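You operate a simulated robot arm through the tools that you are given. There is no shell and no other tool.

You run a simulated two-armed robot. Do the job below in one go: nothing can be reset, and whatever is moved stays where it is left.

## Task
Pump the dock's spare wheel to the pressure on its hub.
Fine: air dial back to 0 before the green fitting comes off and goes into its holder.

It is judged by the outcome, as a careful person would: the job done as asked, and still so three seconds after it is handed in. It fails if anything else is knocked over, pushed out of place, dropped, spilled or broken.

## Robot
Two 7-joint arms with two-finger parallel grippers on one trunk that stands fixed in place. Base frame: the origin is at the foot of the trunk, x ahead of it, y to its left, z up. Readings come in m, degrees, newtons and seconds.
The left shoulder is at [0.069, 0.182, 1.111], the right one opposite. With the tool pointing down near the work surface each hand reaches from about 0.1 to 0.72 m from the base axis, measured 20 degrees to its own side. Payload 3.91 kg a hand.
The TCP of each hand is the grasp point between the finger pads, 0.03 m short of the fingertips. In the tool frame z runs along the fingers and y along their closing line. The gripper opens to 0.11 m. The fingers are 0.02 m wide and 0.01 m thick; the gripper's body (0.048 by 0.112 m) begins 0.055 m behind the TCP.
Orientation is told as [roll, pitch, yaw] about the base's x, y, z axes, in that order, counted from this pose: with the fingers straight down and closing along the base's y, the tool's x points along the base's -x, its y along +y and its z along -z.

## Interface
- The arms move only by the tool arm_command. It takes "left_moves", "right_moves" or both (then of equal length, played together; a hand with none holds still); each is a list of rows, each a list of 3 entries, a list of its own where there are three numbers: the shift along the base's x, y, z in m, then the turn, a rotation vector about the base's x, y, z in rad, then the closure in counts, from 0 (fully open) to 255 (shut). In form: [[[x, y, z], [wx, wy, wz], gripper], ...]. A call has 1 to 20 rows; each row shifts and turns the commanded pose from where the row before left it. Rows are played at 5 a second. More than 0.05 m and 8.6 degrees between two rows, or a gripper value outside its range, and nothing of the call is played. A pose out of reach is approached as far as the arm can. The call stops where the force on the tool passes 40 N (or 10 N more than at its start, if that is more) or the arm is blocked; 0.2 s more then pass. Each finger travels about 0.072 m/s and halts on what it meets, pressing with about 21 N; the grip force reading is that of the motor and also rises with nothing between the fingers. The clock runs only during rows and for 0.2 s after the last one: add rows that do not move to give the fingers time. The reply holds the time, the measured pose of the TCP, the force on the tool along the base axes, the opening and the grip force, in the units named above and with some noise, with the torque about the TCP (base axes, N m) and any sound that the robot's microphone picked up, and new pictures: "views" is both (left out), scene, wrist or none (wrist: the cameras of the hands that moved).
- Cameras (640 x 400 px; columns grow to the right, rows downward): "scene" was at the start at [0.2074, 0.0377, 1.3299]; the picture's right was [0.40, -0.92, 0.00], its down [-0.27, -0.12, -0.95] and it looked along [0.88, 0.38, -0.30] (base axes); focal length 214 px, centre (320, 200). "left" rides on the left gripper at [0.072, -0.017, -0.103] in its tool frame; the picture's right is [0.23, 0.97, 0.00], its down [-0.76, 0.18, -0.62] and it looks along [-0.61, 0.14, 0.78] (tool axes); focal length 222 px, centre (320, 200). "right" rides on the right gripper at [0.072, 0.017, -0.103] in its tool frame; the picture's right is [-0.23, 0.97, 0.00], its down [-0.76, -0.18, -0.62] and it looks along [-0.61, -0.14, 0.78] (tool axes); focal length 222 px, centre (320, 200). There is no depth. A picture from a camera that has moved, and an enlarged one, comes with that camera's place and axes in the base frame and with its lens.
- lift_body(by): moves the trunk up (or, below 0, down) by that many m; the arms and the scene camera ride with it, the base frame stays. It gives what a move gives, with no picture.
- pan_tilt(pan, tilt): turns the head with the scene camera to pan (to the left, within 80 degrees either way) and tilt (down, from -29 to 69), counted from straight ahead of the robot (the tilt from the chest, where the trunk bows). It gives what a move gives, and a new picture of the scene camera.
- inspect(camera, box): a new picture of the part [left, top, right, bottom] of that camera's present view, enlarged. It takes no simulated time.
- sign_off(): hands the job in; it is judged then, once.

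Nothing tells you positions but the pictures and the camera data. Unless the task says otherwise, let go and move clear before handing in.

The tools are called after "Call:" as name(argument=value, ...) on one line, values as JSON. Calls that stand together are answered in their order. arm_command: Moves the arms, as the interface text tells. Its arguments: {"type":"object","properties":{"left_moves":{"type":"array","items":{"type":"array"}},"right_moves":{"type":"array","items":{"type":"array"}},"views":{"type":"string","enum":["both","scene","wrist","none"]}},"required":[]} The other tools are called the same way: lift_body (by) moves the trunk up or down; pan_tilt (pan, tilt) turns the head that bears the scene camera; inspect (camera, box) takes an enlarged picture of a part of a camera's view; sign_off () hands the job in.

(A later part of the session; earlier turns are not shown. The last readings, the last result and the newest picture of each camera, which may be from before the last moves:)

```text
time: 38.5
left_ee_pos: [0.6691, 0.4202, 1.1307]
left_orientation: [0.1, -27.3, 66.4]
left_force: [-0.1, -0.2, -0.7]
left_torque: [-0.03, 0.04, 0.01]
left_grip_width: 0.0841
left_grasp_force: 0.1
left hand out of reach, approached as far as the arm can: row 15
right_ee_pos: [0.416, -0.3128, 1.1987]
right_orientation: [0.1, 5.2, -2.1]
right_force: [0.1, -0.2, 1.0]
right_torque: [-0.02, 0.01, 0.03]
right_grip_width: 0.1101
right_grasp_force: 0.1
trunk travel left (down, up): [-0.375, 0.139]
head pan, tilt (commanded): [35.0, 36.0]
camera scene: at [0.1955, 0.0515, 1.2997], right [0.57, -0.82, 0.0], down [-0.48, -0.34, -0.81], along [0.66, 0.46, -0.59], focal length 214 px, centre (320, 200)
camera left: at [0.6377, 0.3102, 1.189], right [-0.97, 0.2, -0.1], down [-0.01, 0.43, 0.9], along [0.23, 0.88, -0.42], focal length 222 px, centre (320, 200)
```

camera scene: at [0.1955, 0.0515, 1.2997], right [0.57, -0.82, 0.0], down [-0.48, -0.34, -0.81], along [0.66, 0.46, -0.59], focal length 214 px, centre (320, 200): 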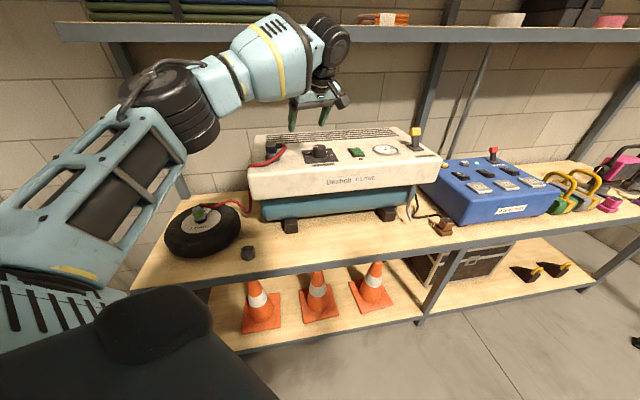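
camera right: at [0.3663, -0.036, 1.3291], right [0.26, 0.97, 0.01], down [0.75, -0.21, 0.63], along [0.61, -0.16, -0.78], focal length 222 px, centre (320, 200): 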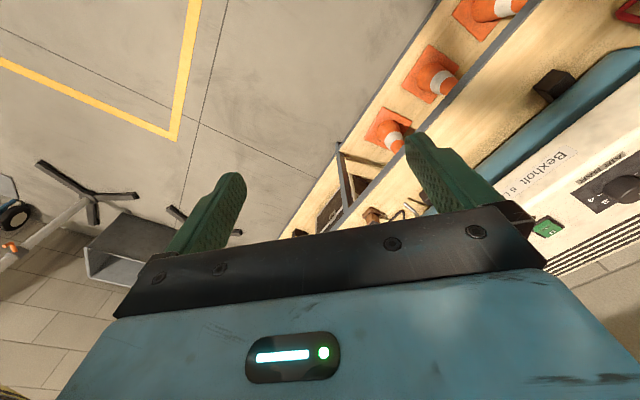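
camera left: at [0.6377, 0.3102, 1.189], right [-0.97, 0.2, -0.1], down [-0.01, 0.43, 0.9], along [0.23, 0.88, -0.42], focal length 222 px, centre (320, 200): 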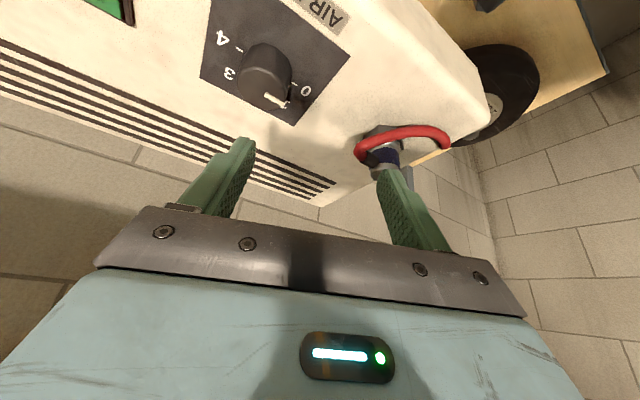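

At this yaw the arm is at its limit. I'll turn the wrist so the tilt points straight away from the shoulder, at a yaw of about 26°, where the reach should be longest, and try again.

Call:
arm_command(left_moves=[[[0, 0, 0], [0, 0, -0.14], 60], [[0, 0, 0], [0, 0, -0.14], 60], [[0, 0, 0], [0, 0, -0.14], 60], [[0, 0, 0], [0, 0, -0.14], 60], [[0, 0, 0], [0, 0, -0.14], 60], [[0.02, 0, -0.01], [0, 0, 0], 60], [[0.02, 0, -0.01], [0, 0, 0], 60], [[0.01, 0, -0.01], [0, 0, 0], 60], [[0, 0, 0], [0, 0, 0], 60]], views="both")

```text
time: 40.5
left_ee_pos: [0.7188, 0.4161, 1.1042]
left_orientation: [0.0, -27.5, 26.2]
left_force: [0.3, -0.3, -0.1]
left_torque: [-0.02, 0.0, -0.02]
left_grip_width: 0.0839
left_grasp_force: 0.2
right_ee_pos: [0.4151, -0.3144, 1.199]
right_orientation: [0.1, 5.0, -2.0]
right_force: [-0.1, -0.2, -0.7]
right_torque: [0.0, 0.03, -0.04]
right_grip_width: 0.11
right_grasp_force: 0.0
trunk travel left (down, up): [-0.375, 0.139]
head pan, tilt (commanded): [35.0, 36.0]
camera scene: at [0.1932, 0.0506, 1.3002], right [0.57, -0.82, 0.0], down [-0.48, -0.34, -0.81], along [0.66, 0.46, -0.59], focal length 214 px, centre (320, 200)
camera left: at [0.624, 0.3513, 1.1623], right [-0.61, 0.79, -0.1], down [0.27, 0.33, 0.9], along [0.74, 0.52, -0.42], focal length 222 px, centre (320, 200)
```

scene: 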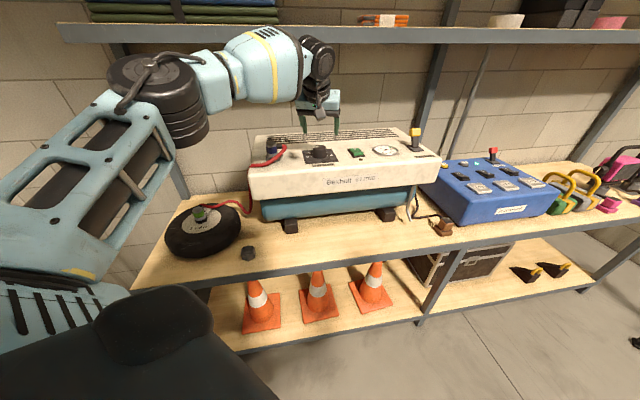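
left: 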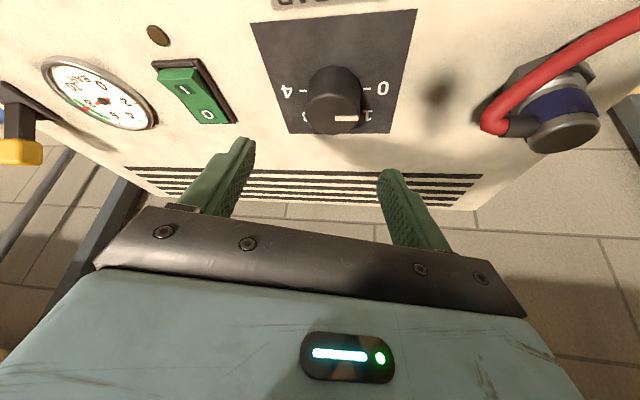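

At this yaw the hand reaches to just above the dial. I'll check how far clockwise it can turn here while still in the air.

Call:
arm_command(left_moves=[[[0, 0, 0], [0, 0, -0.14], 60], [[0, 0, 0], [0, 0, -0.14], 60], [[0, 0, 0], [0, 0, -0.14], 60], [[0, 0, 0], [0, 0, -0.14], 60], [[0, 0, 0], [0, 0, -0.14], 60], [[0, 0, 0], [0, 0, -0.14], 60], [[0, 0, 0], [0, 0, -0.14], 60], [[0, 0, 0], [0, 0, -0.14], 60], [[0, 0, 0], [0, 0, -0.14], 60]], views="both")

```text
time: 42.5
left_ee_pos: [0.7038, 0.4177, 1.0998]
left_orientation: [0.0, -27.4, -46.1]
left_force: [-0.2, -0.2, 0.5]
left_torque: [0.01, -0.04, 0.04]
left_grip_width: 0.0842
left_grasp_force: 0.1
left hand out of reach, approached as far as the arm can: row 8, 9
right_ee_pos: [0.4145, -0.3138, 1.1997]
right_orientation: [0.3, 5.0, -2.0]
right_force: [-0.1, -0.6, 0.0]
right_torque: [0.02, 0.0, 0.03]
right_grip_width: 0.1099
right_grasp_force: 0.0
trunk travel left (down, up): [-0.375, 0.139]
head pan, tilt (commanded): [35.0, 36.0]
camera scene: at [0.1932, 0.0501, 1.3002], right [0.57, -0.82, 0.0], down [-0.48, -0.34, -0.81], along [0.66, 0.46, -0.59], focal length 214 px, centre (320, 200)
camera left: at [0.6119, 0.4868, 1.1579], right [0.56, 0.82, -0.1], down [0.4, -0.16, 0.9], along [0.73, -0.55, -0.41], focal length 222 px, centre (320, 200)
```

scene: 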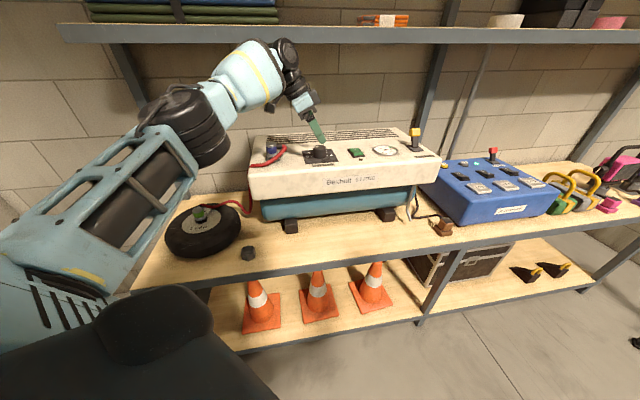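
left: 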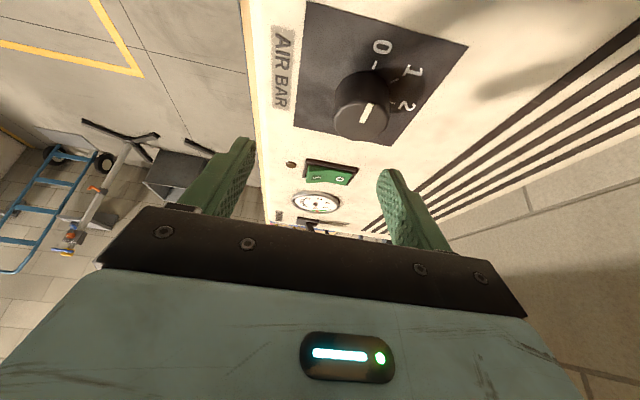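

The yaw range at the dial is about 26° down to −30°, so I'll turn it in two 45° strokes, re-gripping in between. Triangulating puts the dial axis at (0.730, 0.431) with its top at z 1.028 and the panel at z 1.000. I'll turn back and line up above it.

Call:
arm_command(left_moves=[[[0, 0, 0], [0, 0, 0.14], 60], [[0, 0, 0], [0, 0, 0.14], 60], [[0, 0, 0], [0, 0, 0.14], 60], [[0, 0, 0], [0, 0, 0.14], 60], [[0, 0, 0], [0, 0, 0.14], 60], [[0, 0, 0], [0, 0, 0.14], 60], [[0, 0, 0], [0, 0, 0.14], 60], [[0, 0, 0], [0, 0, 0.14], 60], [[0, 0, 0], [0, 0, 0.14], 60], [[0, 0, 0], [0, 0, 0], 60]], views="none")

```text
time: 44.7
left_ee_pos: [0.7039, 0.418, 1.1012]
left_orientation: [0.0, -27.4, 26.3]
left_force: [0.2, -0.4, 1.1]
left_torque: [-0.01, 0.0, -0.04]
left_grip_width: 0.0842
left_grasp_force: 0.0
right_ee_pos: [0.4154, -0.3138, 1.2002]
right_orientation: [0.0, 5.0, -2.1]
right_force: [-0.3, -0.4, 0.5]
right_torque: [0.03, 0.0, -0.05]
right_grip_width: 0.11
right_grasp_force: 0.1
trunk travel left (down, up): [-0.375, 0.139]
head pan, tilt (commanded): [35.0, 36.0]
```

Call:
arm_command(left_moves=[[[0.0204, 0.0103, -0.011], [0, 0, 0], 60], [[0, 0, -0.02], [0, 0, 0], 60], [[0, 0, 0], [0, 0, 0], 60]], views="both")

Call:
inspect(camera="left", box=[230, 50, 430, 220])

Call:
inspect(camera="scene", box=[260, 80, 380, 180])

```text
time: 45.5
left_ee_pos: [0.7243, 0.4291, 1.0676]
left_orientation: [0.0, -27.5, 26.2]
left_force: [-0.5, -0.3, -0.3]
left_torque: [0.01, -0.02, -0.01]
left_grip_width: 0.0841
left_grasp_force: 0.1
right_ee_pos: [0.4154, -0.3151, 1.1992]
right_orientation: [0.2, 5.2, -2.0]
right_force: [0.1, 0.4, 1.0]
right_torque: [0.03, 0.02, 0.0]
right_grip_width: 0.1099
right_grasp_force: 0.1
trunk travel left (down, up): [-0.375, 0.139]
head pan, tilt (commanded): [35.0, 36.0]
camera scene: at [0.1939, 0.0505, 1.3001], right [0.57, -0.82, 0.0], down [-0.48, -0.34, -0.81], along [0.66, 0.46, -0.59], focal length 214 px, centre (320, 200)
camera left: at [0.63, 0.3636, 1.1272], right [-0.61, 0.79, -0.1], down [0.27, 0.33, 0.9], along [0.74, 0.52, -0.42], focal length 222 px, centre (320, 200)
```

scene: 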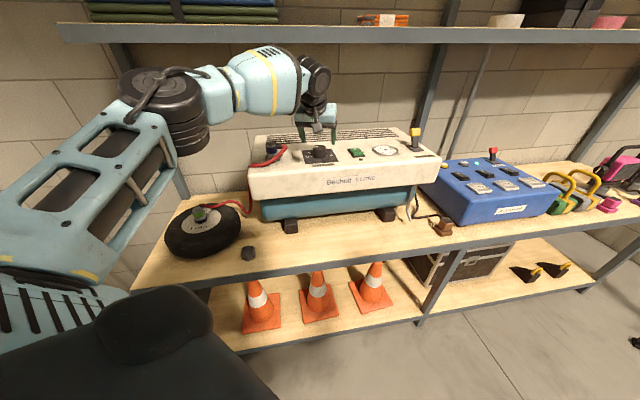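
left: 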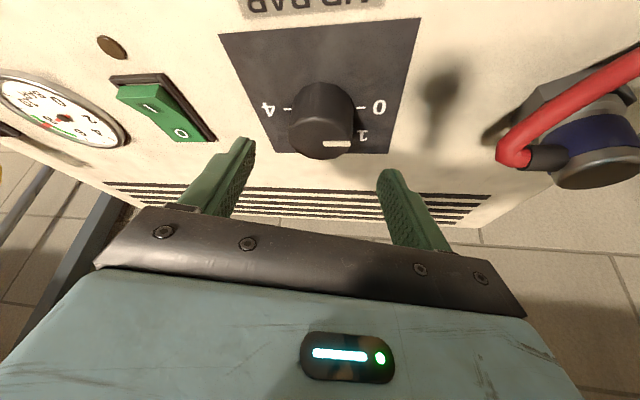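

```text
2.35 times, centred on (330, 135) of left
camera zoom: at [0.63, 0.3636, 1.1272], right [-0.61, 0.79, -0.1], down [0.27, 0.33, 0.9], along [0.74, 0.52, -0.42], focal length 523 px, centre (296, 353)
```

zoom: 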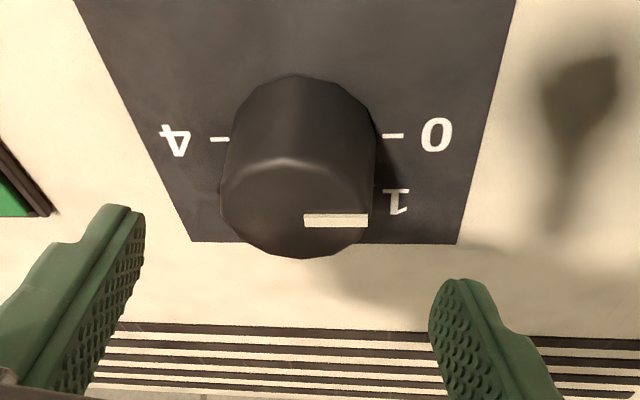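

```text
4.00 times, centred on (320, 130) of scene
camera zoom: at [0.1939, 0.0505, 1.3001], right [0.57, -0.82, 0.0], down [-0.48, -0.34, -0.81], along [0.66, 0.46, -0.59], focal length 858 px, centre (320, 480)
```

zoom: 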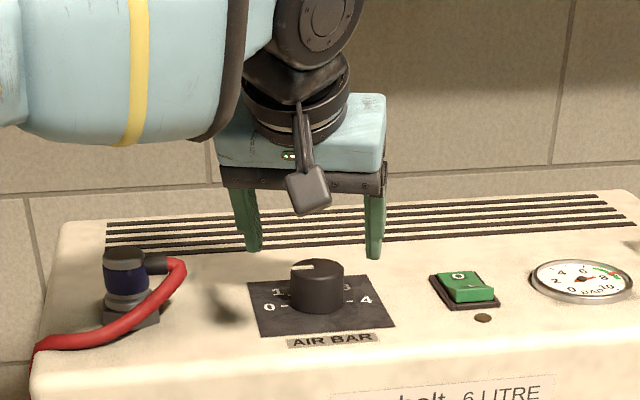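

The dial is centred between the fingers to about 2 mm. I'll go down around it, stopping the tips just above the panel.

Call:
arm_command(left_moves=[[[0.001, -0.0015, -0.015], [0, 0, 0], 60], [[0, 0, -0.01], [0, 0, 0], 60], [[0, 0, -0.007], [0, 0, 0], 60], [[0, 0, 0], [0, 0, 0], 60]], views="wrist")

Call:
inspect(camera="left", box=[220, 90, 420, 240])

Call:
inspect(camera="scene", box=[280, 110, 360, 170])

```text
time: 46.5
left_ee_pos: [0.7244, 0.4261, 1.0377]
left_orientation: [-0.1, -27.5, 26.2]
left_force: [0.2, -0.6, -0.3]
left_torque: [0.01, 0.03, 0.03]
left_grip_width: 0.0844
left_grasp_force: 0.2
right_ee_pos: [0.4147, -0.3144, 1.1999]
right_orientation: [0.1, 5.0, -2.1]
right_force: [0.0, 0.2, 0.6]
right_torque: [0.01, 0.02, -0.03]
right_grip_width: 0.1101
right_grasp_force: 0.0
trunk travel left (down, up): [-0.375, 0.139]
head pan, tilt (commanded): [35.0, 36.0]
camera left: at [0.6307, 0.3624, 1.0952], right [-0.61, 0.78, -0.1], down [0.27, 0.33, 0.9], along [0.74, 0.52, -0.42], focal length 222 px, centre (320, 200)
```

left: 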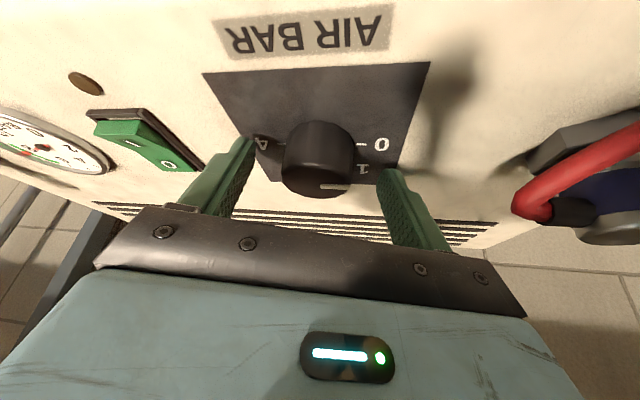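

```text
2.67 times, centred on (320, 165) of left
camera zoom: at [0.6307, 0.3624, 1.0952], right [-0.61, 0.78, -0.1], down [0.27, 0.33, 0.9], along [0.74, 0.52, -0.42], focal length 592 px, centre (320, 293)
```

zoom: 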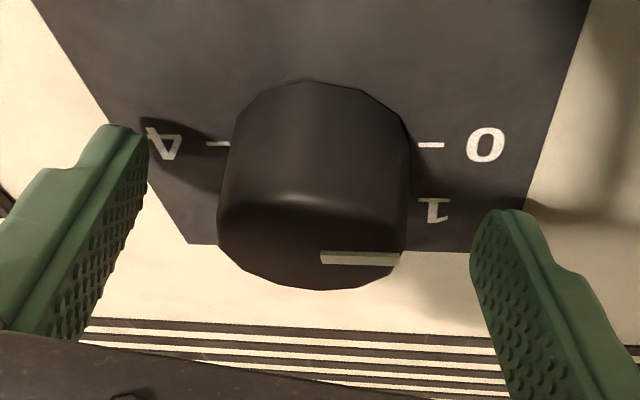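

```text
6.67 times, centred on (320, 140) of scene
camera zoom: at [0.1934, 0.0506, 1.3002], right [0.57, -0.82, 0.0], down [-0.48, -0.34, -0.81], along [0.66, 0.46, -0.59], focal length 1430 px, centre (320, 600)
```

zoom: 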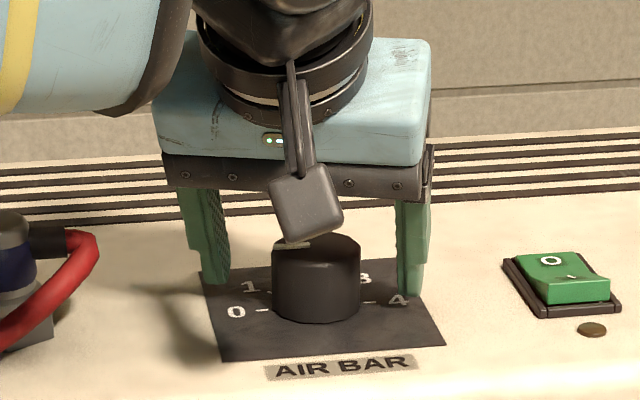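

The fingers straddle the dial cleanly. I'll close on it.

Call:
arm_command(left_moves=[[[0, 0, 0], [0, 0, 0], 120], [[0, 0, 0], [0, 0, 0], 180], [[0, 0, 0], [0, 0, 0], 255], [[0, 0, 0], [0, 0, 0], 255]], views="wrist")

Call:
inspect(camera="left", box=[220, 90, 420, 240])

```text
time: 47.5
left_ee_pos: [0.7256, 0.4246, 1.0374]
left_orientation: [0.0, -27.2, 26.1]
left_force: [1.2, -9.5, -2.3]
left_torque: [-0.37, -0.27, 0.02]
left_grip_width: 0.0425
left_grasp_force: 45.2
right_ee_pos: [0.4167, -0.3146, 1.1991]
right_orientation: [0.1, 5.1, -1.9]
right_force: [-0.3, -0.3, -0.1]
right_torque: [0.03, -0.01, -0.03]
right_grip_width: 0.1101
right_grasp_force: 0.0
trunk travel left (down, up): [-0.375, 0.139]
head pan, tilt (commanded): [35.0, 36.0]
camera left: at [0.6312, 0.3605, 1.0953], right [-0.61, 0.79, -0.1], down [0.27, 0.33, 0.9], along [0.74, 0.52, -0.42], focal length 222 px, centre (320, 200)
```

left: 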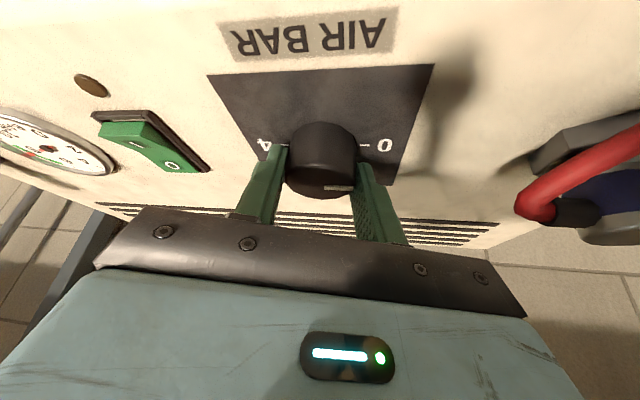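

```text
2.67 times, centred on (320, 165) of left
camera zoom: at [0.6312, 0.3605, 1.0953], right [-0.61, 0.79, -0.1], down [0.27, 0.33, 0.9], along [0.74, 0.52, -0.42], focal length 592 px, centre (320, 293)
```

zoom: 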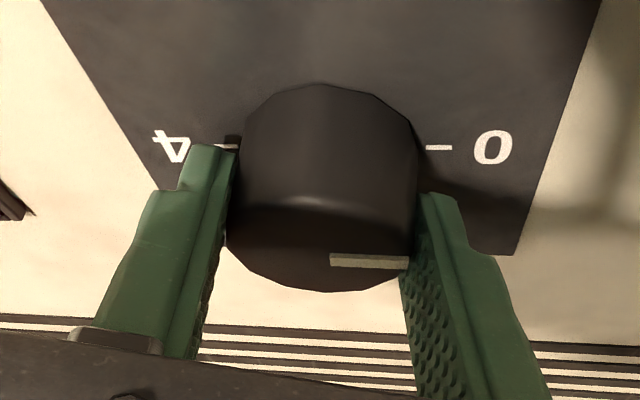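

The dial is gripped at 42.5 mm. I'll relieve the small side load, then turn 45° clockwise about the dial's axis.

Call:
arm_command(left_moves=[[[0.0003, -0.002, 0], [0, 0, 0], 255], [[0, 0.0008, 0], [0, 0, -0.131], 255], [[0, 0.0008, 0], [0, 0, -0.131], 255], [[0, 0.0008, 0], [0, 0, -0.131], 255], [[0, 0.0008, 0], [0, 0, -0.131], 255], [[0, 0.0008, 0], [0, 0, -0.131], 255], [[-0.0003, 0.0008, 0], [0, 0, -0.131], 255], [[0, 0, 0], [0, 0, 0], 255]], views="both")

Call:
inspect(camera="left", box=[220, 90, 420, 240])

Call:
inspect(camera="scene", box=[180, 195, 240, 245])

```text
time: 49.3
left_ee_pos: [0.7249, 0.4301, 1.0364]
left_orientation: [-0.1, -27.4, -18.9]
left_force: [1.6, 2.0, 2.0]
left_torque: [0.1, 1.0, -0.01]
left_grip_width: 0.0425
left_grasp_force: 45.1
right_ee_pos: [0.4148, -0.3141, 1.2001]
right_orientation: [0.1, 5.2, -2.1]
right_force: [-0.1, 0.2, 0.5]
right_torque: [-0.01, 0.02, -0.01]
right_grip_width: 0.1097
right_grasp_force: 0.0
trunk travel left (down, up): [-0.375, 0.139]
head pan, tilt (commanded): [35.0, 36.0]
camera scene: at [0.1937, 0.0509, 1.3001], right [0.57, -0.82, 0.0], down [-0.48, -0.34, -0.81], along [0.66, 0.46, -0.59], focal length 214 px, centre (320, 200)
camera left: at [0.6125, 0.4503, 1.0953], right [0.12, 0.99, -0.1], down [0.43, 0.04, 0.9], along [0.9, -0.16, -0.41], focal length 222 px, centre (320, 200)
```

scene: 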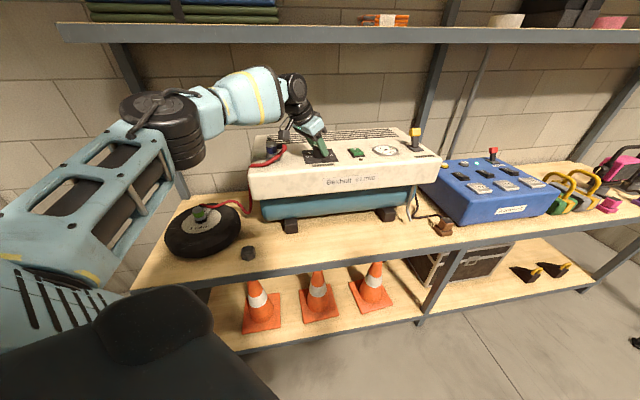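
left: 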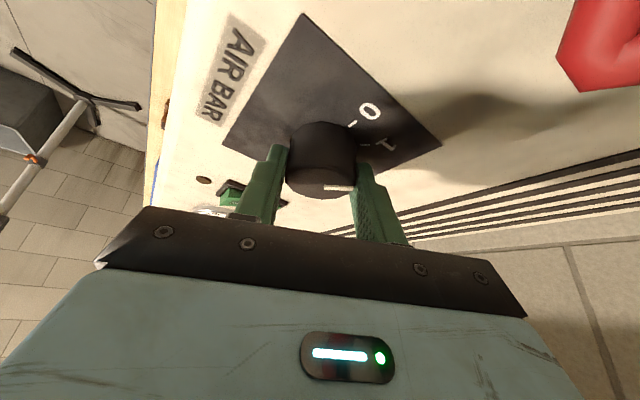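

```text
2.67 times, centred on (320, 165) of left
camera zoom: at [0.6125, 0.4503, 1.0953], right [0.12, 0.99, -0.1], down [0.43, 0.04, 0.9], along [0.9, -0.16, -0.41], focal length 592 px, centre (320, 293)
```

zoom: 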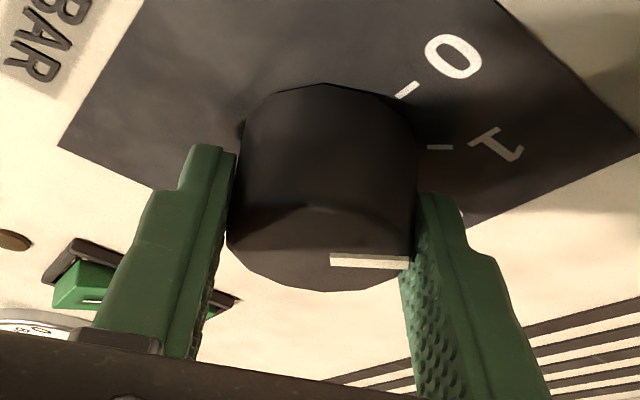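

```text
8.00 times, centred on (210, 220) of scene
camera zoom: at [0.1937, 0.0509, 1.3001], right [0.57, -0.82, 0.0], down [-0.48, -0.34, -0.81], along [0.66, 0.46, -0.59], focal length 1716 px, centre (1200, 40)
```

zoom: 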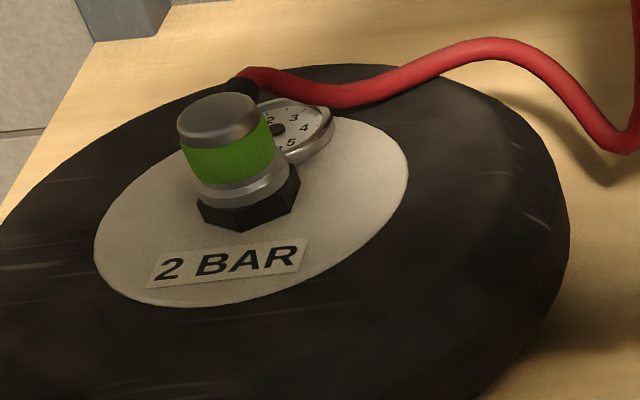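

The dial turned with the fingers and now points at 1. I'll open, swing back 45° and take a second stroke to reach 2.

Call:
arm_command(left_moves=[[[0, 0, 0], [0, 0, 0], 160], [[0, 0, 0], [0, 0, 0], 60], [[0, 0, 0], [0, 0, 0], 60], [[0, 0, 0], [0, 0, 0], 60], [[0, -0.0008, 0], [0, 0, 0.131], 60], [[0, -0.0008, 0], [0, 0, 0.131], 60], [[0, -0.0008, 0], [0, 0, 0.131], 60], [[0, -0.0008, 0], [0, 0, 0.131], 60], [[0, -0.0008, 0], [0, 0, 0.131], 60], [[0.0003, -0.0008, 0], [0, 0, 0.131], 60], [[0, 0, 0], [0, 0, 0], 60]], views="wrist")

Call:
inspect(camera="left", box=[220, 90, 420, 240])

Call:
inspect(camera="scene", box=[200, 200, 230, 225])

```text
time: 51.7
left_ee_pos: [0.7259, 0.4254, 1.0372]
left_orientation: [0.1, -27.3, 26.4]
left_force: [1.1, 0.5, 0.1]
left_torque: [0.01, 0.03, 0.03]
left_grip_width: 0.0842
left_grasp_force: 0.0
right_ee_pos: [0.4154, -0.314, 1.1995]
right_orientation: [0.1, 5.1, -2.1]
right_force: [-0.3, 0.3, 0.3]
right_torque: [-0.01, 0.05, 0.0]
right_grip_width: 0.11
right_grasp_force: 0.1
trunk travel left (down, up): [-0.375, 0.139]
head pan, tilt (commanded): [35.0, 36.0]
camera left: at [0.6312, 0.3605, 1.0952], right [-0.61, 0.78, -0.1], down [0.27, 0.33, 0.9], along [0.74, 0.53, -0.42], focal length 222 px, centre (320, 200)
```

left: 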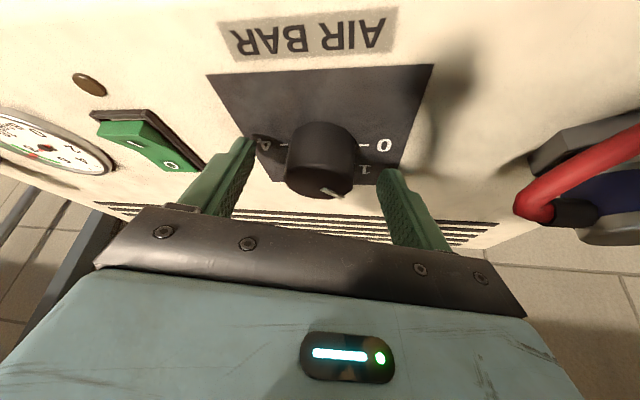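

```text
2.67 times, centred on (320, 165) of left
camera zoom: at [0.6312, 0.3605, 1.0952], right [-0.61, 0.78, -0.1], down [0.27, 0.33, 0.9], along [0.74, 0.53, -0.42], focal length 592 px, centre (320, 293)
```

zoom: 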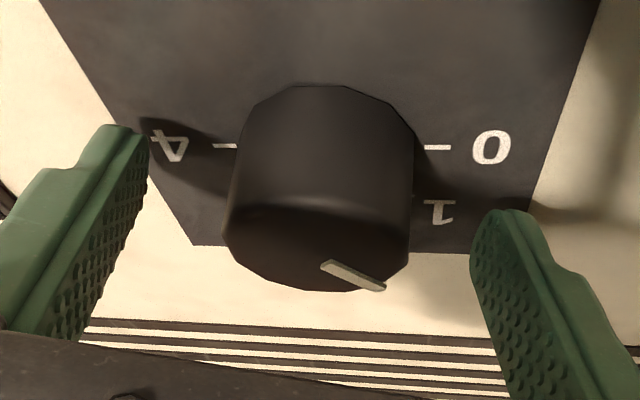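

```text
16.00 times, centred on (215, 212) of scene
camera zoom: at [0.1933, 0.0508, 1.3002], right [0.57, -0.82, 0.0], down [-0.48, -0.34, -0.81], along [0.66, 0.46, -0.59], focal length 3432 px, centre (2000, 0)
```

zoom: 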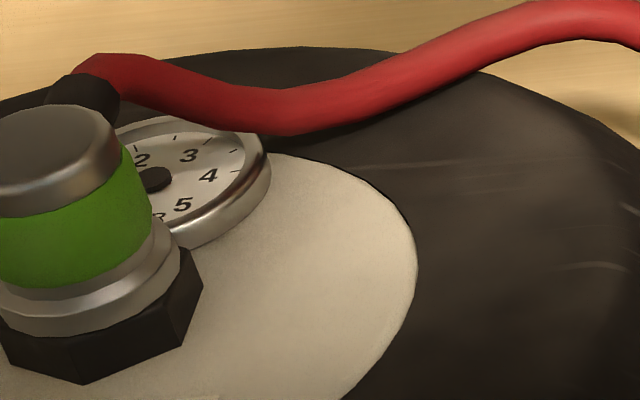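

The dial stays at 1 and the fingers are back round it. I'll close and take the second 45° stroke.

Call:
arm_command(left_moves=[[[0, 0, 0], [0, 0, 0], 140], [[0, 0, 0], [0, 0, 0], 255], [[0, 0, 0], [0, 0, 0], 255], [[0, 0, 0], [0, 0, 0], 255], [[0, 0.0008, 0], [0, 0, -0.131], 255], [[0, 0.0008, 0], [0, 0, -0.131], 255], [[0, 0.0008, 0], [0, 0, -0.131], 255], [[0, 0.0008, 0], [0, 0, -0.131], 255], [[0, 0.0008, 0], [0, 0, -0.131], 255], [[-0.0003, 0.0008, 0], [0, 0, -0.131], 255], [[0, 0, 0], [0, 0, 0], 255]], views="wrist")

Call:
inspect(camera="left", box=[220, 90, 420, 240])

Call:
inspect(camera="scene", box=[290, 130, 350, 170])

Call:
inspect(camera="scene", box=[200, 200, 230, 225])

```text
time: 54.1
left_ee_pos: [0.7252, 0.43, 1.0362]
left_orientation: [0.0, -27.4, -18.9]
left_force: [2.1, 2.1, 3.5]
left_torque: [0.28, 0.46, 0.03]
left_grip_width: 0.0433
left_grasp_force: 45.4
right_ee_pos: [0.4156, -0.313, 1.2008]
right_orientation: [0.1, 5.1, -2.1]
right_force: [-0.1, 0.2, -0.3]
right_torque: [0.01, -0.02, -0.03]
right_grip_width: 0.1099
right_grasp_force: 0.1
trunk travel left (down, up): [-0.375, 0.139]
head pan, tilt (commanded): [35.0, 36.0]
camera left: at [0.6126, 0.4503, 1.095], right [0.12, 0.99, -0.1], down [0.43, 0.04, 0.9], along [0.9, -0.16, -0.41], focal length 222 px, centre (320, 200)
```

left: 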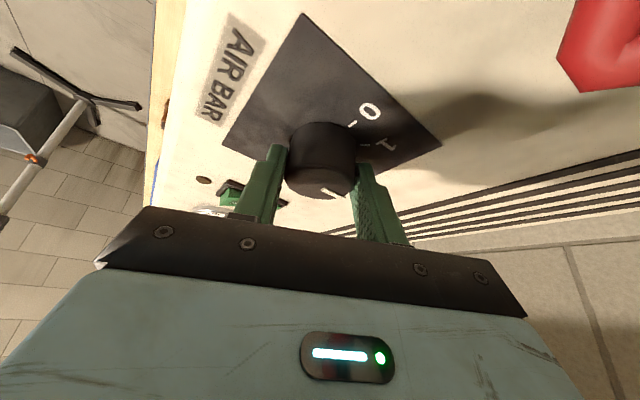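

```text
2.67 times, centred on (320, 165) of left
camera zoom: at [0.6126, 0.4503, 1.095], right [0.12, 0.99, -0.1], down [0.43, 0.04, 0.9], along [0.9, -0.16, -0.41], focal length 592 px, centre (320, 293)
```

zoom: 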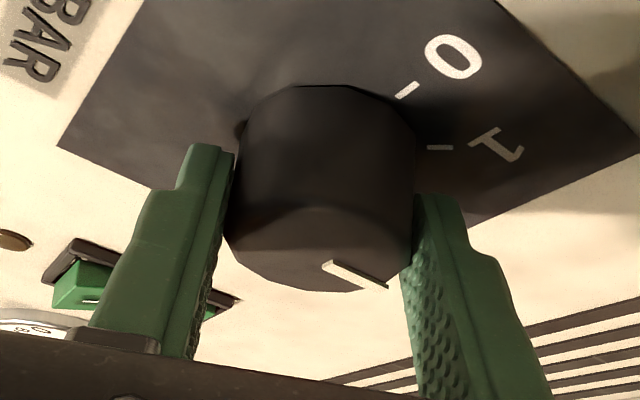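

```text
10.00 times, centred on (320, 150) of scene
camera zoom: at [0.1938, 0.051, 1.3001], right [0.57, -0.82, 0.0], down [-0.48, -0.34, -0.81], along [0.66, 0.46, -0.59], focal length 2145 px, centre (320, 700)
```

zoom: 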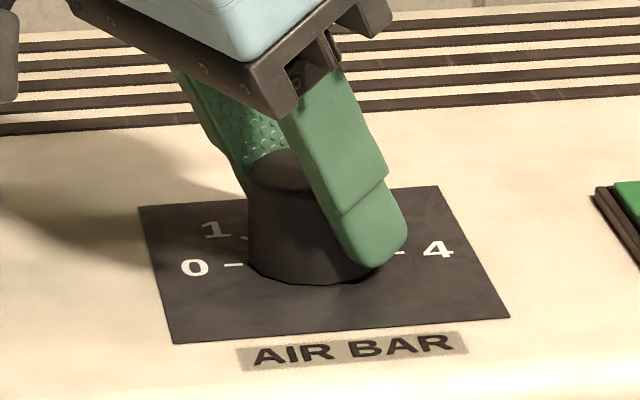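

```text
16.00 times, centred on (215, 212) of scene
camera zoom: at [0.1938, 0.051, 1.3001], right [0.57, -0.82, 0.0], down [-0.48, -0.34, -0.81], along [0.66, 0.46, -0.59], focal length 3432 px, centre (2000, 0)
```

zoom: 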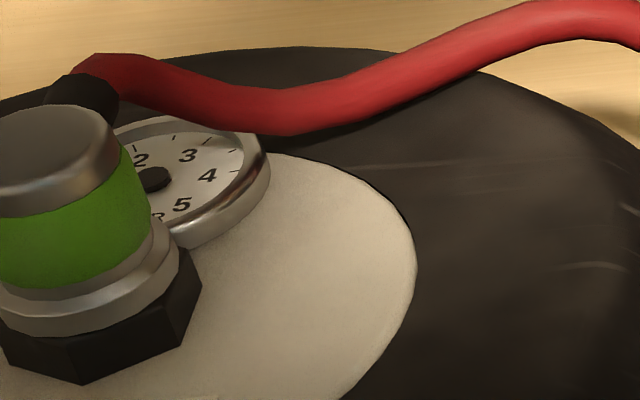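

That makes 90° in total. I'll open, rise a little and check where the pointer sits.

Call:
arm_command(left_moves=[[[0, 0, 0], [0, 0, 0], 160], [[0, 0, 0], [0, 0, 0], 60], [[0, 0, 0], [0, 0, 0], 60], [[0, 0, 0.02], [0, 0, 0], 60], [[0, 0, 0.03], [0, 0, 0], 60], [[-0.03, 0.01, 0.04], [0, 0, 0], 60], [[-0.04, 0.01, 0.01], [0, 0, 0], 60], [[-0.03, 0, 0.02], [0, 0, 0], 60], [[0, 0, 0], [0, 0, 0], 60]], views="both")

Call:
inspect(camera="left", box=[290, 40, 430, 140])

Call:
inspect(camera="scene", box=[290, 130, 350, 170])

```text
refused: row 6 steps farther than a row can; nothing moved
```

```text
4.00 times, centred on (360, 90) of left
camera zoom: at [0.6126, 0.4503, 1.095], right [0.12, 0.99, -0.1], down [0.43, 0.04, 0.9], along [0.9, -0.16, -0.41], focal length 888 px, centre (160, 640)
```

zoom: 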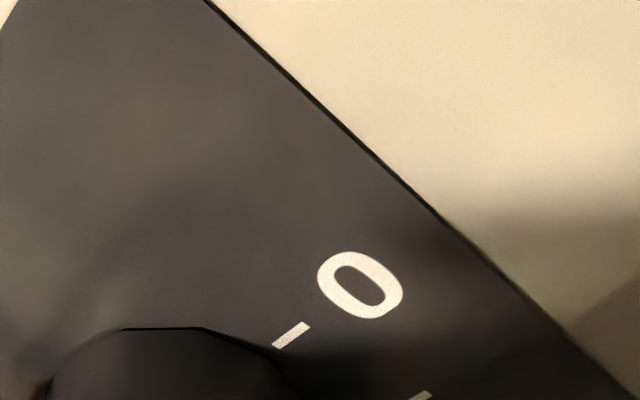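

```text
10.00 times, centred on (320, 150) of scene
camera zoom: at [0.1938, 0.051, 1.3001], right [0.57, -0.82, 0.0], down [-0.48, -0.34, -0.81], along [0.66, 0.46, -0.59], focal length 2145 px, centre (320, 700)
```

zoom: 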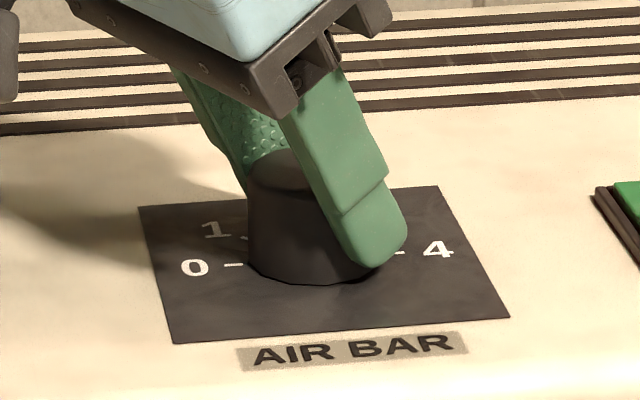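

One row was too long and nothing moved. I'll repeat it with shorter steps.

Call:
arm_command(left_moves=[[[0, 0, 0], [0, 0, 0], 160], [[0, 0, 0], [0, 0, 0], 60], [[0, 0, 0], [0, 0, 0], 60], [[0, 0, 0.02], [0, 0, 0], 60], [[0, 0, 0.03], [0, 0, 0], 60], [[-0.03, 0.01, 0.03], [0, 0, 0], 60], [[-0.04, 0.01, 0.015], [0, 0, 0], 60], [[-0.03, 0, 0.02], [0, 0, 0], 60], [[0, 0, 0], [0, 0, 0], 60]], views="both")

Call:
inspect(camera="left", box=[290, 40, 430, 140])

Call:
inspect(camera="scene", box=[290, 130, 350, 170])

```text
time: 56.1
left_ee_pos: [0.6237, 0.4494, 1.1535]
left_orientation: [0.0, -27.3, -18.8]
left_force: [0.2, 0.2, -0.4]
left_torque: [0.0, -0.02, -0.01]
left_grip_width: 0.084
left_grasp_force: 0.1
right_ee_pos: [0.4157, -0.3133, 1.1999]
right_orientation: [0.1, 5.1, -2.0]
right_force: [0.3, 0.2, -0.7]
right_torque: [-0.02, 0.01, -0.01]
right_grip_width: 0.1101
right_grasp_force: 0.0
trunk travel left (down, up): [-0.375, 0.139]
head pan, tilt (commanded): [35.0, 36.0]
camera scene: at [0.1941, 0.0509, 1.3], right [0.57, -0.82, 0.0], down [-0.48, -0.34, -0.81], along [0.66, 0.46, -0.59], focal length 214 px, centre (320, 200)
camera left: at [0.5113, 0.47, 1.2113], right [0.12, 0.99, -0.1], down [0.43, 0.04, 0.9], along [0.9, -0.16, -0.42], focal length 222 px, centre (320, 200)
```

scene: 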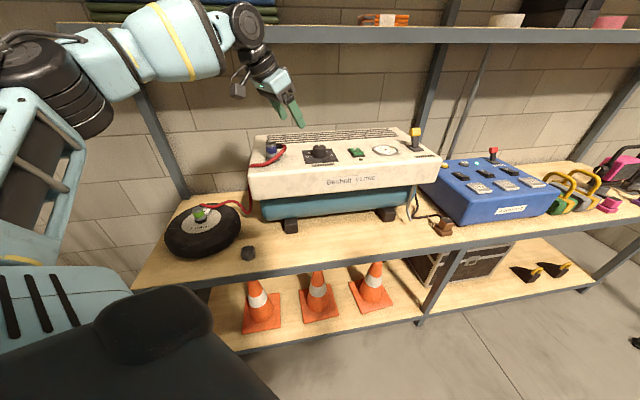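
left: 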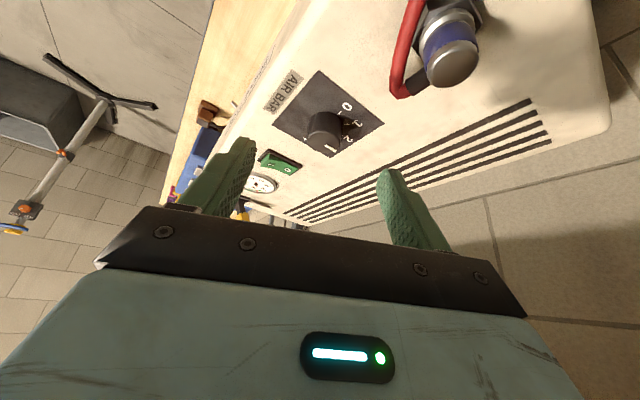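

```text
4.00 times, centred on (360, 90) of left
camera zoom: at [0.5113, 0.47, 1.2113], right [0.12, 0.99, -0.1], down [0.43, 0.04, 0.9], along [0.9, -0.16, -0.42], focal length 888 px, centre (160, 640)
```

zoom: 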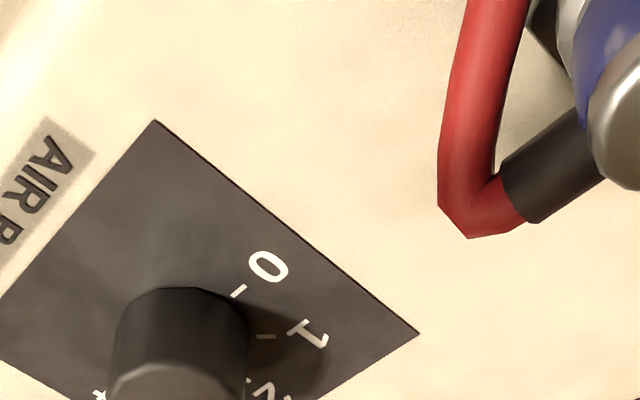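

```text
10.00 times, centred on (320, 150) of scene
camera zoom: at [0.1941, 0.0509, 1.3], right [0.57, -0.82, 0.0], down [-0.48, -0.34, -0.81], along [0.66, 0.46, -0.59], focal length 2145 px, centre (320, 700)
```

zoom: 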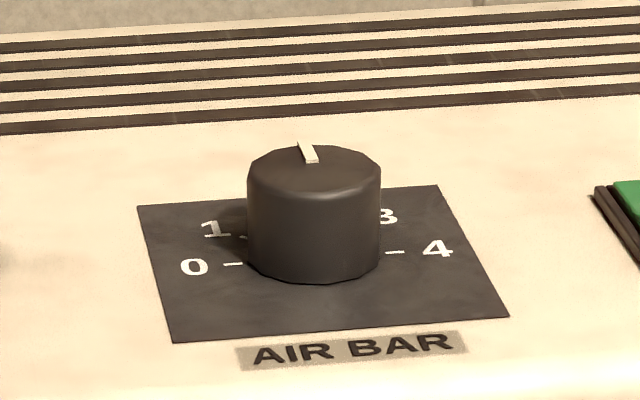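

Call:
inspect(camera="left", box=[265, 60, 395, 165])

Call:
inspect(camera="scene", box=[200, 200, 230, 225])

```text
3.81 times, centred on (330, 112) of left
camera zoom: at [0.5113, 0.47, 1.2113], right [0.12, 0.99, -0.1], down [0.43, 0.04, 0.9], along [0.9, -0.16, -0.42], focal length 846 px, centre (282, 533)
```

zoom: 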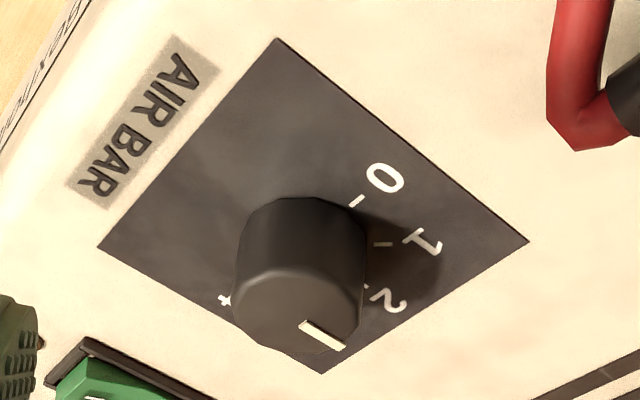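

```text
16.00 times, centred on (215, 212) of scene
camera zoom: at [0.1941, 0.0509, 1.3], right [0.57, -0.82, 0.0], down [-0.48, -0.34, -0.81], along [0.66, 0.46, -0.59], focal length 3432 px, centre (2000, 0)
```

zoom: 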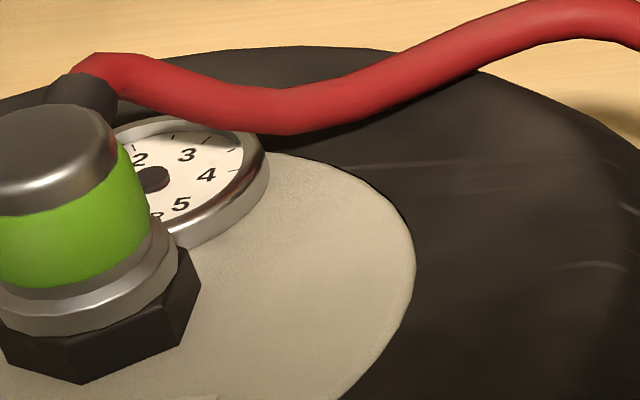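

Call:
inspect(camera="left", box=[305, 100, 355, 150])

Call:
inspect(camera="scene", box=[305, 135, 335, 165])

```text
8.00 times, centred on (330, 125) of left
camera zoom: at [0.5113, 0.47, 1.2113], right [0.12, 0.99, -0.1], down [0.43, 0.04, 0.9], along [0.9, -0.16, -0.42], focal length 1777 px, centre (240, 800)
```

zoom: 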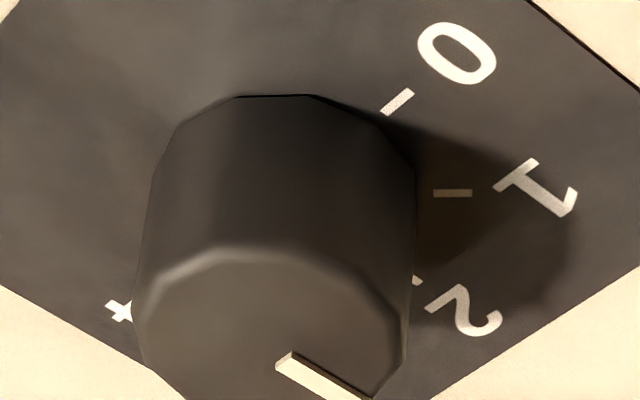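

```text
13.33 times, centred on (320, 150) of scene
camera zoom: at [0.1941, 0.0509, 1.3], right [0.57, -0.82, 0.0], down [-0.48, -0.34, -0.81], along [0.66, 0.46, -0.59], focal length 2860 px, centre (320, 867)
```

zoom: 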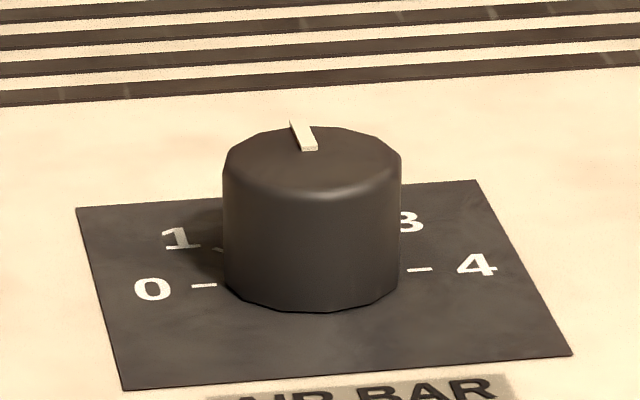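

The dial points at 2 as near as I can read it. The wheel gauge is hidden from the head by the fitting, so I'll straighten the hand and bring its camera round to the side to read the gauge.

Call:
arm_command(left_moves=[[[-0.03, 0, 0.01], [0.0385, 0.1131, 0], 60], [[-0.03, 0, 0], [0.0385, 0.1131, 0], 60], [[-0.03, 0, 0], [0.0385, 0.1131, 0], 60], [[-0.03, 0, 0], [0.0385, 0.1131, 0], 60], [[0, 0.01, -0.005], [0, 0, 0.14], 100], [[0, 0.01, -0.008], [0, 0, 0.14], 140], [[0, 0.011, -0.008], [0, 0, 0.14], 180], [[0, 0.011, -0.008], [0, 0, 0.14], 220], [[0, 0.011, -0.008], [0, 0, 0.14], 220], [[0, 0.011, -0.008], [0, 0, 0.14], 220], [[0, 0.011, -0.008], [0, 0, 0.14], 220], [[0, 0.011, -0.008], [0, 0, 0.14], 220], [[0, 0.011, -0.008], [0, 0, 0.14], 220], [[0, 0.011, -0.008], [0, 0, 0.14], 220], [[0, 0.011, -0.008], [0, 0, 0.14], 220], [[0, 0.011, -0.008], [0, 0, 0.14], 220]], views="both")

```text
time: 59.5
left_ee_pos: [0.5038, 0.5806, 1.0682]
left_orientation: [-0.1, 0.0, 77.5]
left_force: [0.3, 0.5, -0.1]
left_torque: [-0.02, -0.02, 0.0]
left_grip_width: 0.015
left_grasp_force: 0.2
right_ee_pos: [0.414, -0.3122, 1.2]
right_orientation: [0.1, 4.9, -2.0]
right_force: [0.0, -0.2, 0.5]
right_torque: [-0.01, 0.0, 0.02]
right_grip_width: 0.1103
right_grasp_force: 0.0
trunk travel left (down, up): [-0.375, 0.139]
head pan, tilt (commanded): [35.0, 36.0]
camera scene: at [0.1936, 0.0509, 1.3001], right [0.57, -0.82, 0.0], down [-0.48, -0.34, -0.81], along [0.66, 0.46, -0.59], focal length 214 px, centre (320, 200)
camera left: at [0.5033, 0.5061, 1.1714], right [-1.0, -0.01, 0.0], down [-0.01, 0.78, 0.62], along [-0.01, 0.62, -0.78], focal length 222 px, centre (320, 200)
```

scene: 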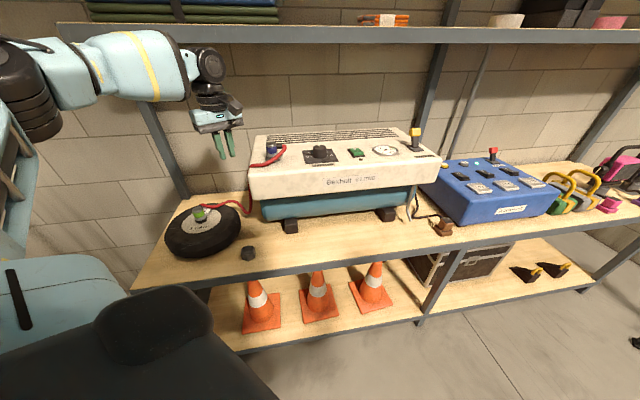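
left: 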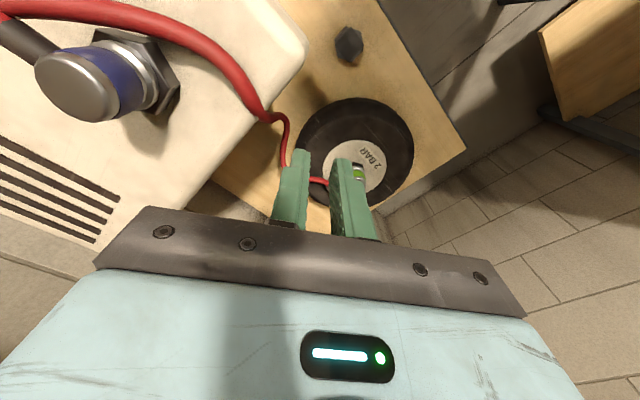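

Call:
arm_command(left_moves=[[[0, 0, 0], [0, 0, 0], 100], [[-0.02, 0, 0], [0, 0, 0], 60], [[-0.02, 0, 0], [0, 0, 0], 60], [[0, 0, 0], [0, 0, 0], 60]], views="wrist")

Call:
inspect(camera="left", box=[275, 140, 365, 215])

Call:
inspect(camera="left", box=[300, 165, 340, 205])

```text
time: 60.5
left_ee_pos: [0.4645, 0.5801, 1.07]
left_orientation: [0.0, 0.0, 77.4]
left_force: [-0.9, 0.3, 0.9]
left_torque: [-0.04, -0.01, 0.0]
left_grip_width: 0.0843
left_grasp_force: 0.1
right_ee_pos: [0.4157, -0.314, 1.2002]
right_orientation: [0.1, 5.1, -2.0]
right_force: [-0.6, 0.8, 0.9]
right_torque: [-0.01, 0.0, 0.0]
right_grip_width: 0.1101
right_grasp_force: 0.0
trunk travel left (down, up): [-0.375, 0.139]
head pan, tilt (commanded): [35.0, 36.0]
camera left: at [0.4635, 0.5053, 1.1723], right [-1.0, -0.01, 0.0], down [-0.01, 0.78, 0.62], along [-0.01, 0.62, -0.78], focal length 222 px, centre (320, 200)
```

left: 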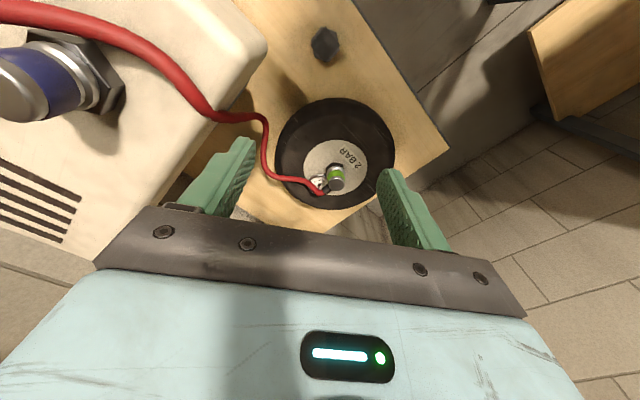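

```text
5.33 times, centred on (320, 178) of left
camera zoom: at [0.4635, 0.5053, 1.1723], right [-1.0, -0.01, 0.0], down [-0.01, 0.78, 0.62], along [-0.01, 0.62, -0.78], focal length 1185 px, centre (320, 320)
```

zoom: 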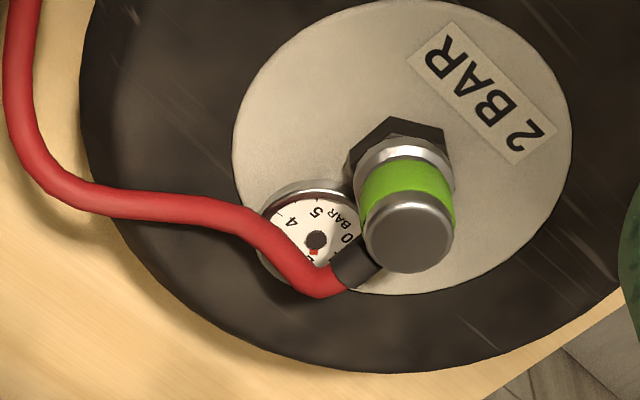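

```text
10.00 times, centred on (320, 185) of left
camera zoom: at [0.4635, 0.5053, 1.1723], right [-1.0, -0.01, 0.0], down [-0.01, 0.78, 0.62], along [-0.01, 0.62, -0.78], focal length 2221 px, centre (320, 350)
```

zoom: 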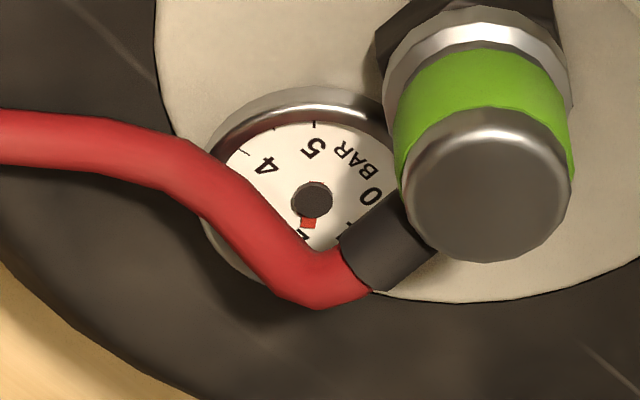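

The needle points at about 2, but the hose hides part of the scale. I'll lower the camera for a shallower view so the hose no longer covers the dial face.

Call:
arm_command(left_moves=[[[-0.004, -0.004, -0.0325], [0.1278, -0.0286, 0], 60], [[-0.004, -0.004, -0.0325], [0.1278, -0.0286, 0], 60], [[-0.004, -0.004, -0.0325], [0, 0, 0], 60], [[-0.004, -0.004, -0.0325], [0, 0, 0], 60], [[0, 0, 0], [0, 0, 0], 60]], views="wrist")

Call:
inspect(camera="left", box=[295, 165, 345, 215])

```text
time: 61.7
left_ee_pos: [0.4495, 0.5641, 0.9392]
left_orientation: [0.0, -15.0, 77.3]
left_force: [0.0, -0.1, 0.2]
left_torque: [-0.01, 0.02, -0.02]
left_grip_width: 0.084
left_grasp_force: 0.0
right_ee_pos: [0.4142, -0.3148, 1.1997]
right_orientation: [0.2, 4.9, -2.1]
right_force: [1.0, -0.1, -0.5]
right_torque: [0.01, 0.0, -0.01]
right_grip_width: 0.11
right_grasp_force: 0.1
trunk travel left (down, up): [-0.375, 0.139]
head pan, tilt (commanded): [35.0, 36.0]
camera left: at [0.4428, 0.4651, 1.0187], right [-1.0, 0.0, -0.06], down [-0.05, 0.6, 0.8], along [0.03, 0.8, -0.6], focal length 222 px, centre (320, 200)
```

left: 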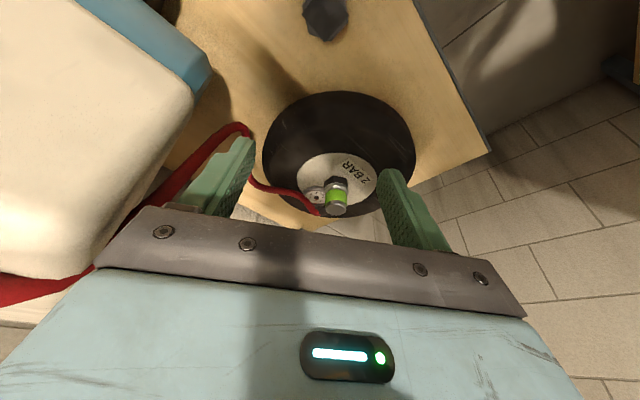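

```text
8.00 times, centred on (320, 190) of left
camera zoom: at [0.4428, 0.4651, 1.0187], right [-1.0, 0.0, -0.06], down [-0.05, 0.6, 0.8], along [0.03, 0.8, -0.6], focal length 1777 px, centre (320, 280)
```

zoom: 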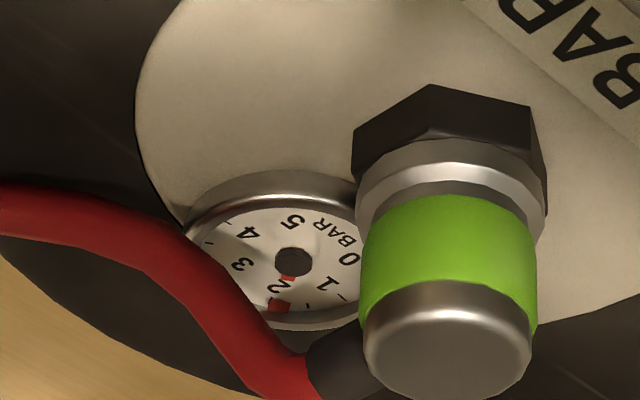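

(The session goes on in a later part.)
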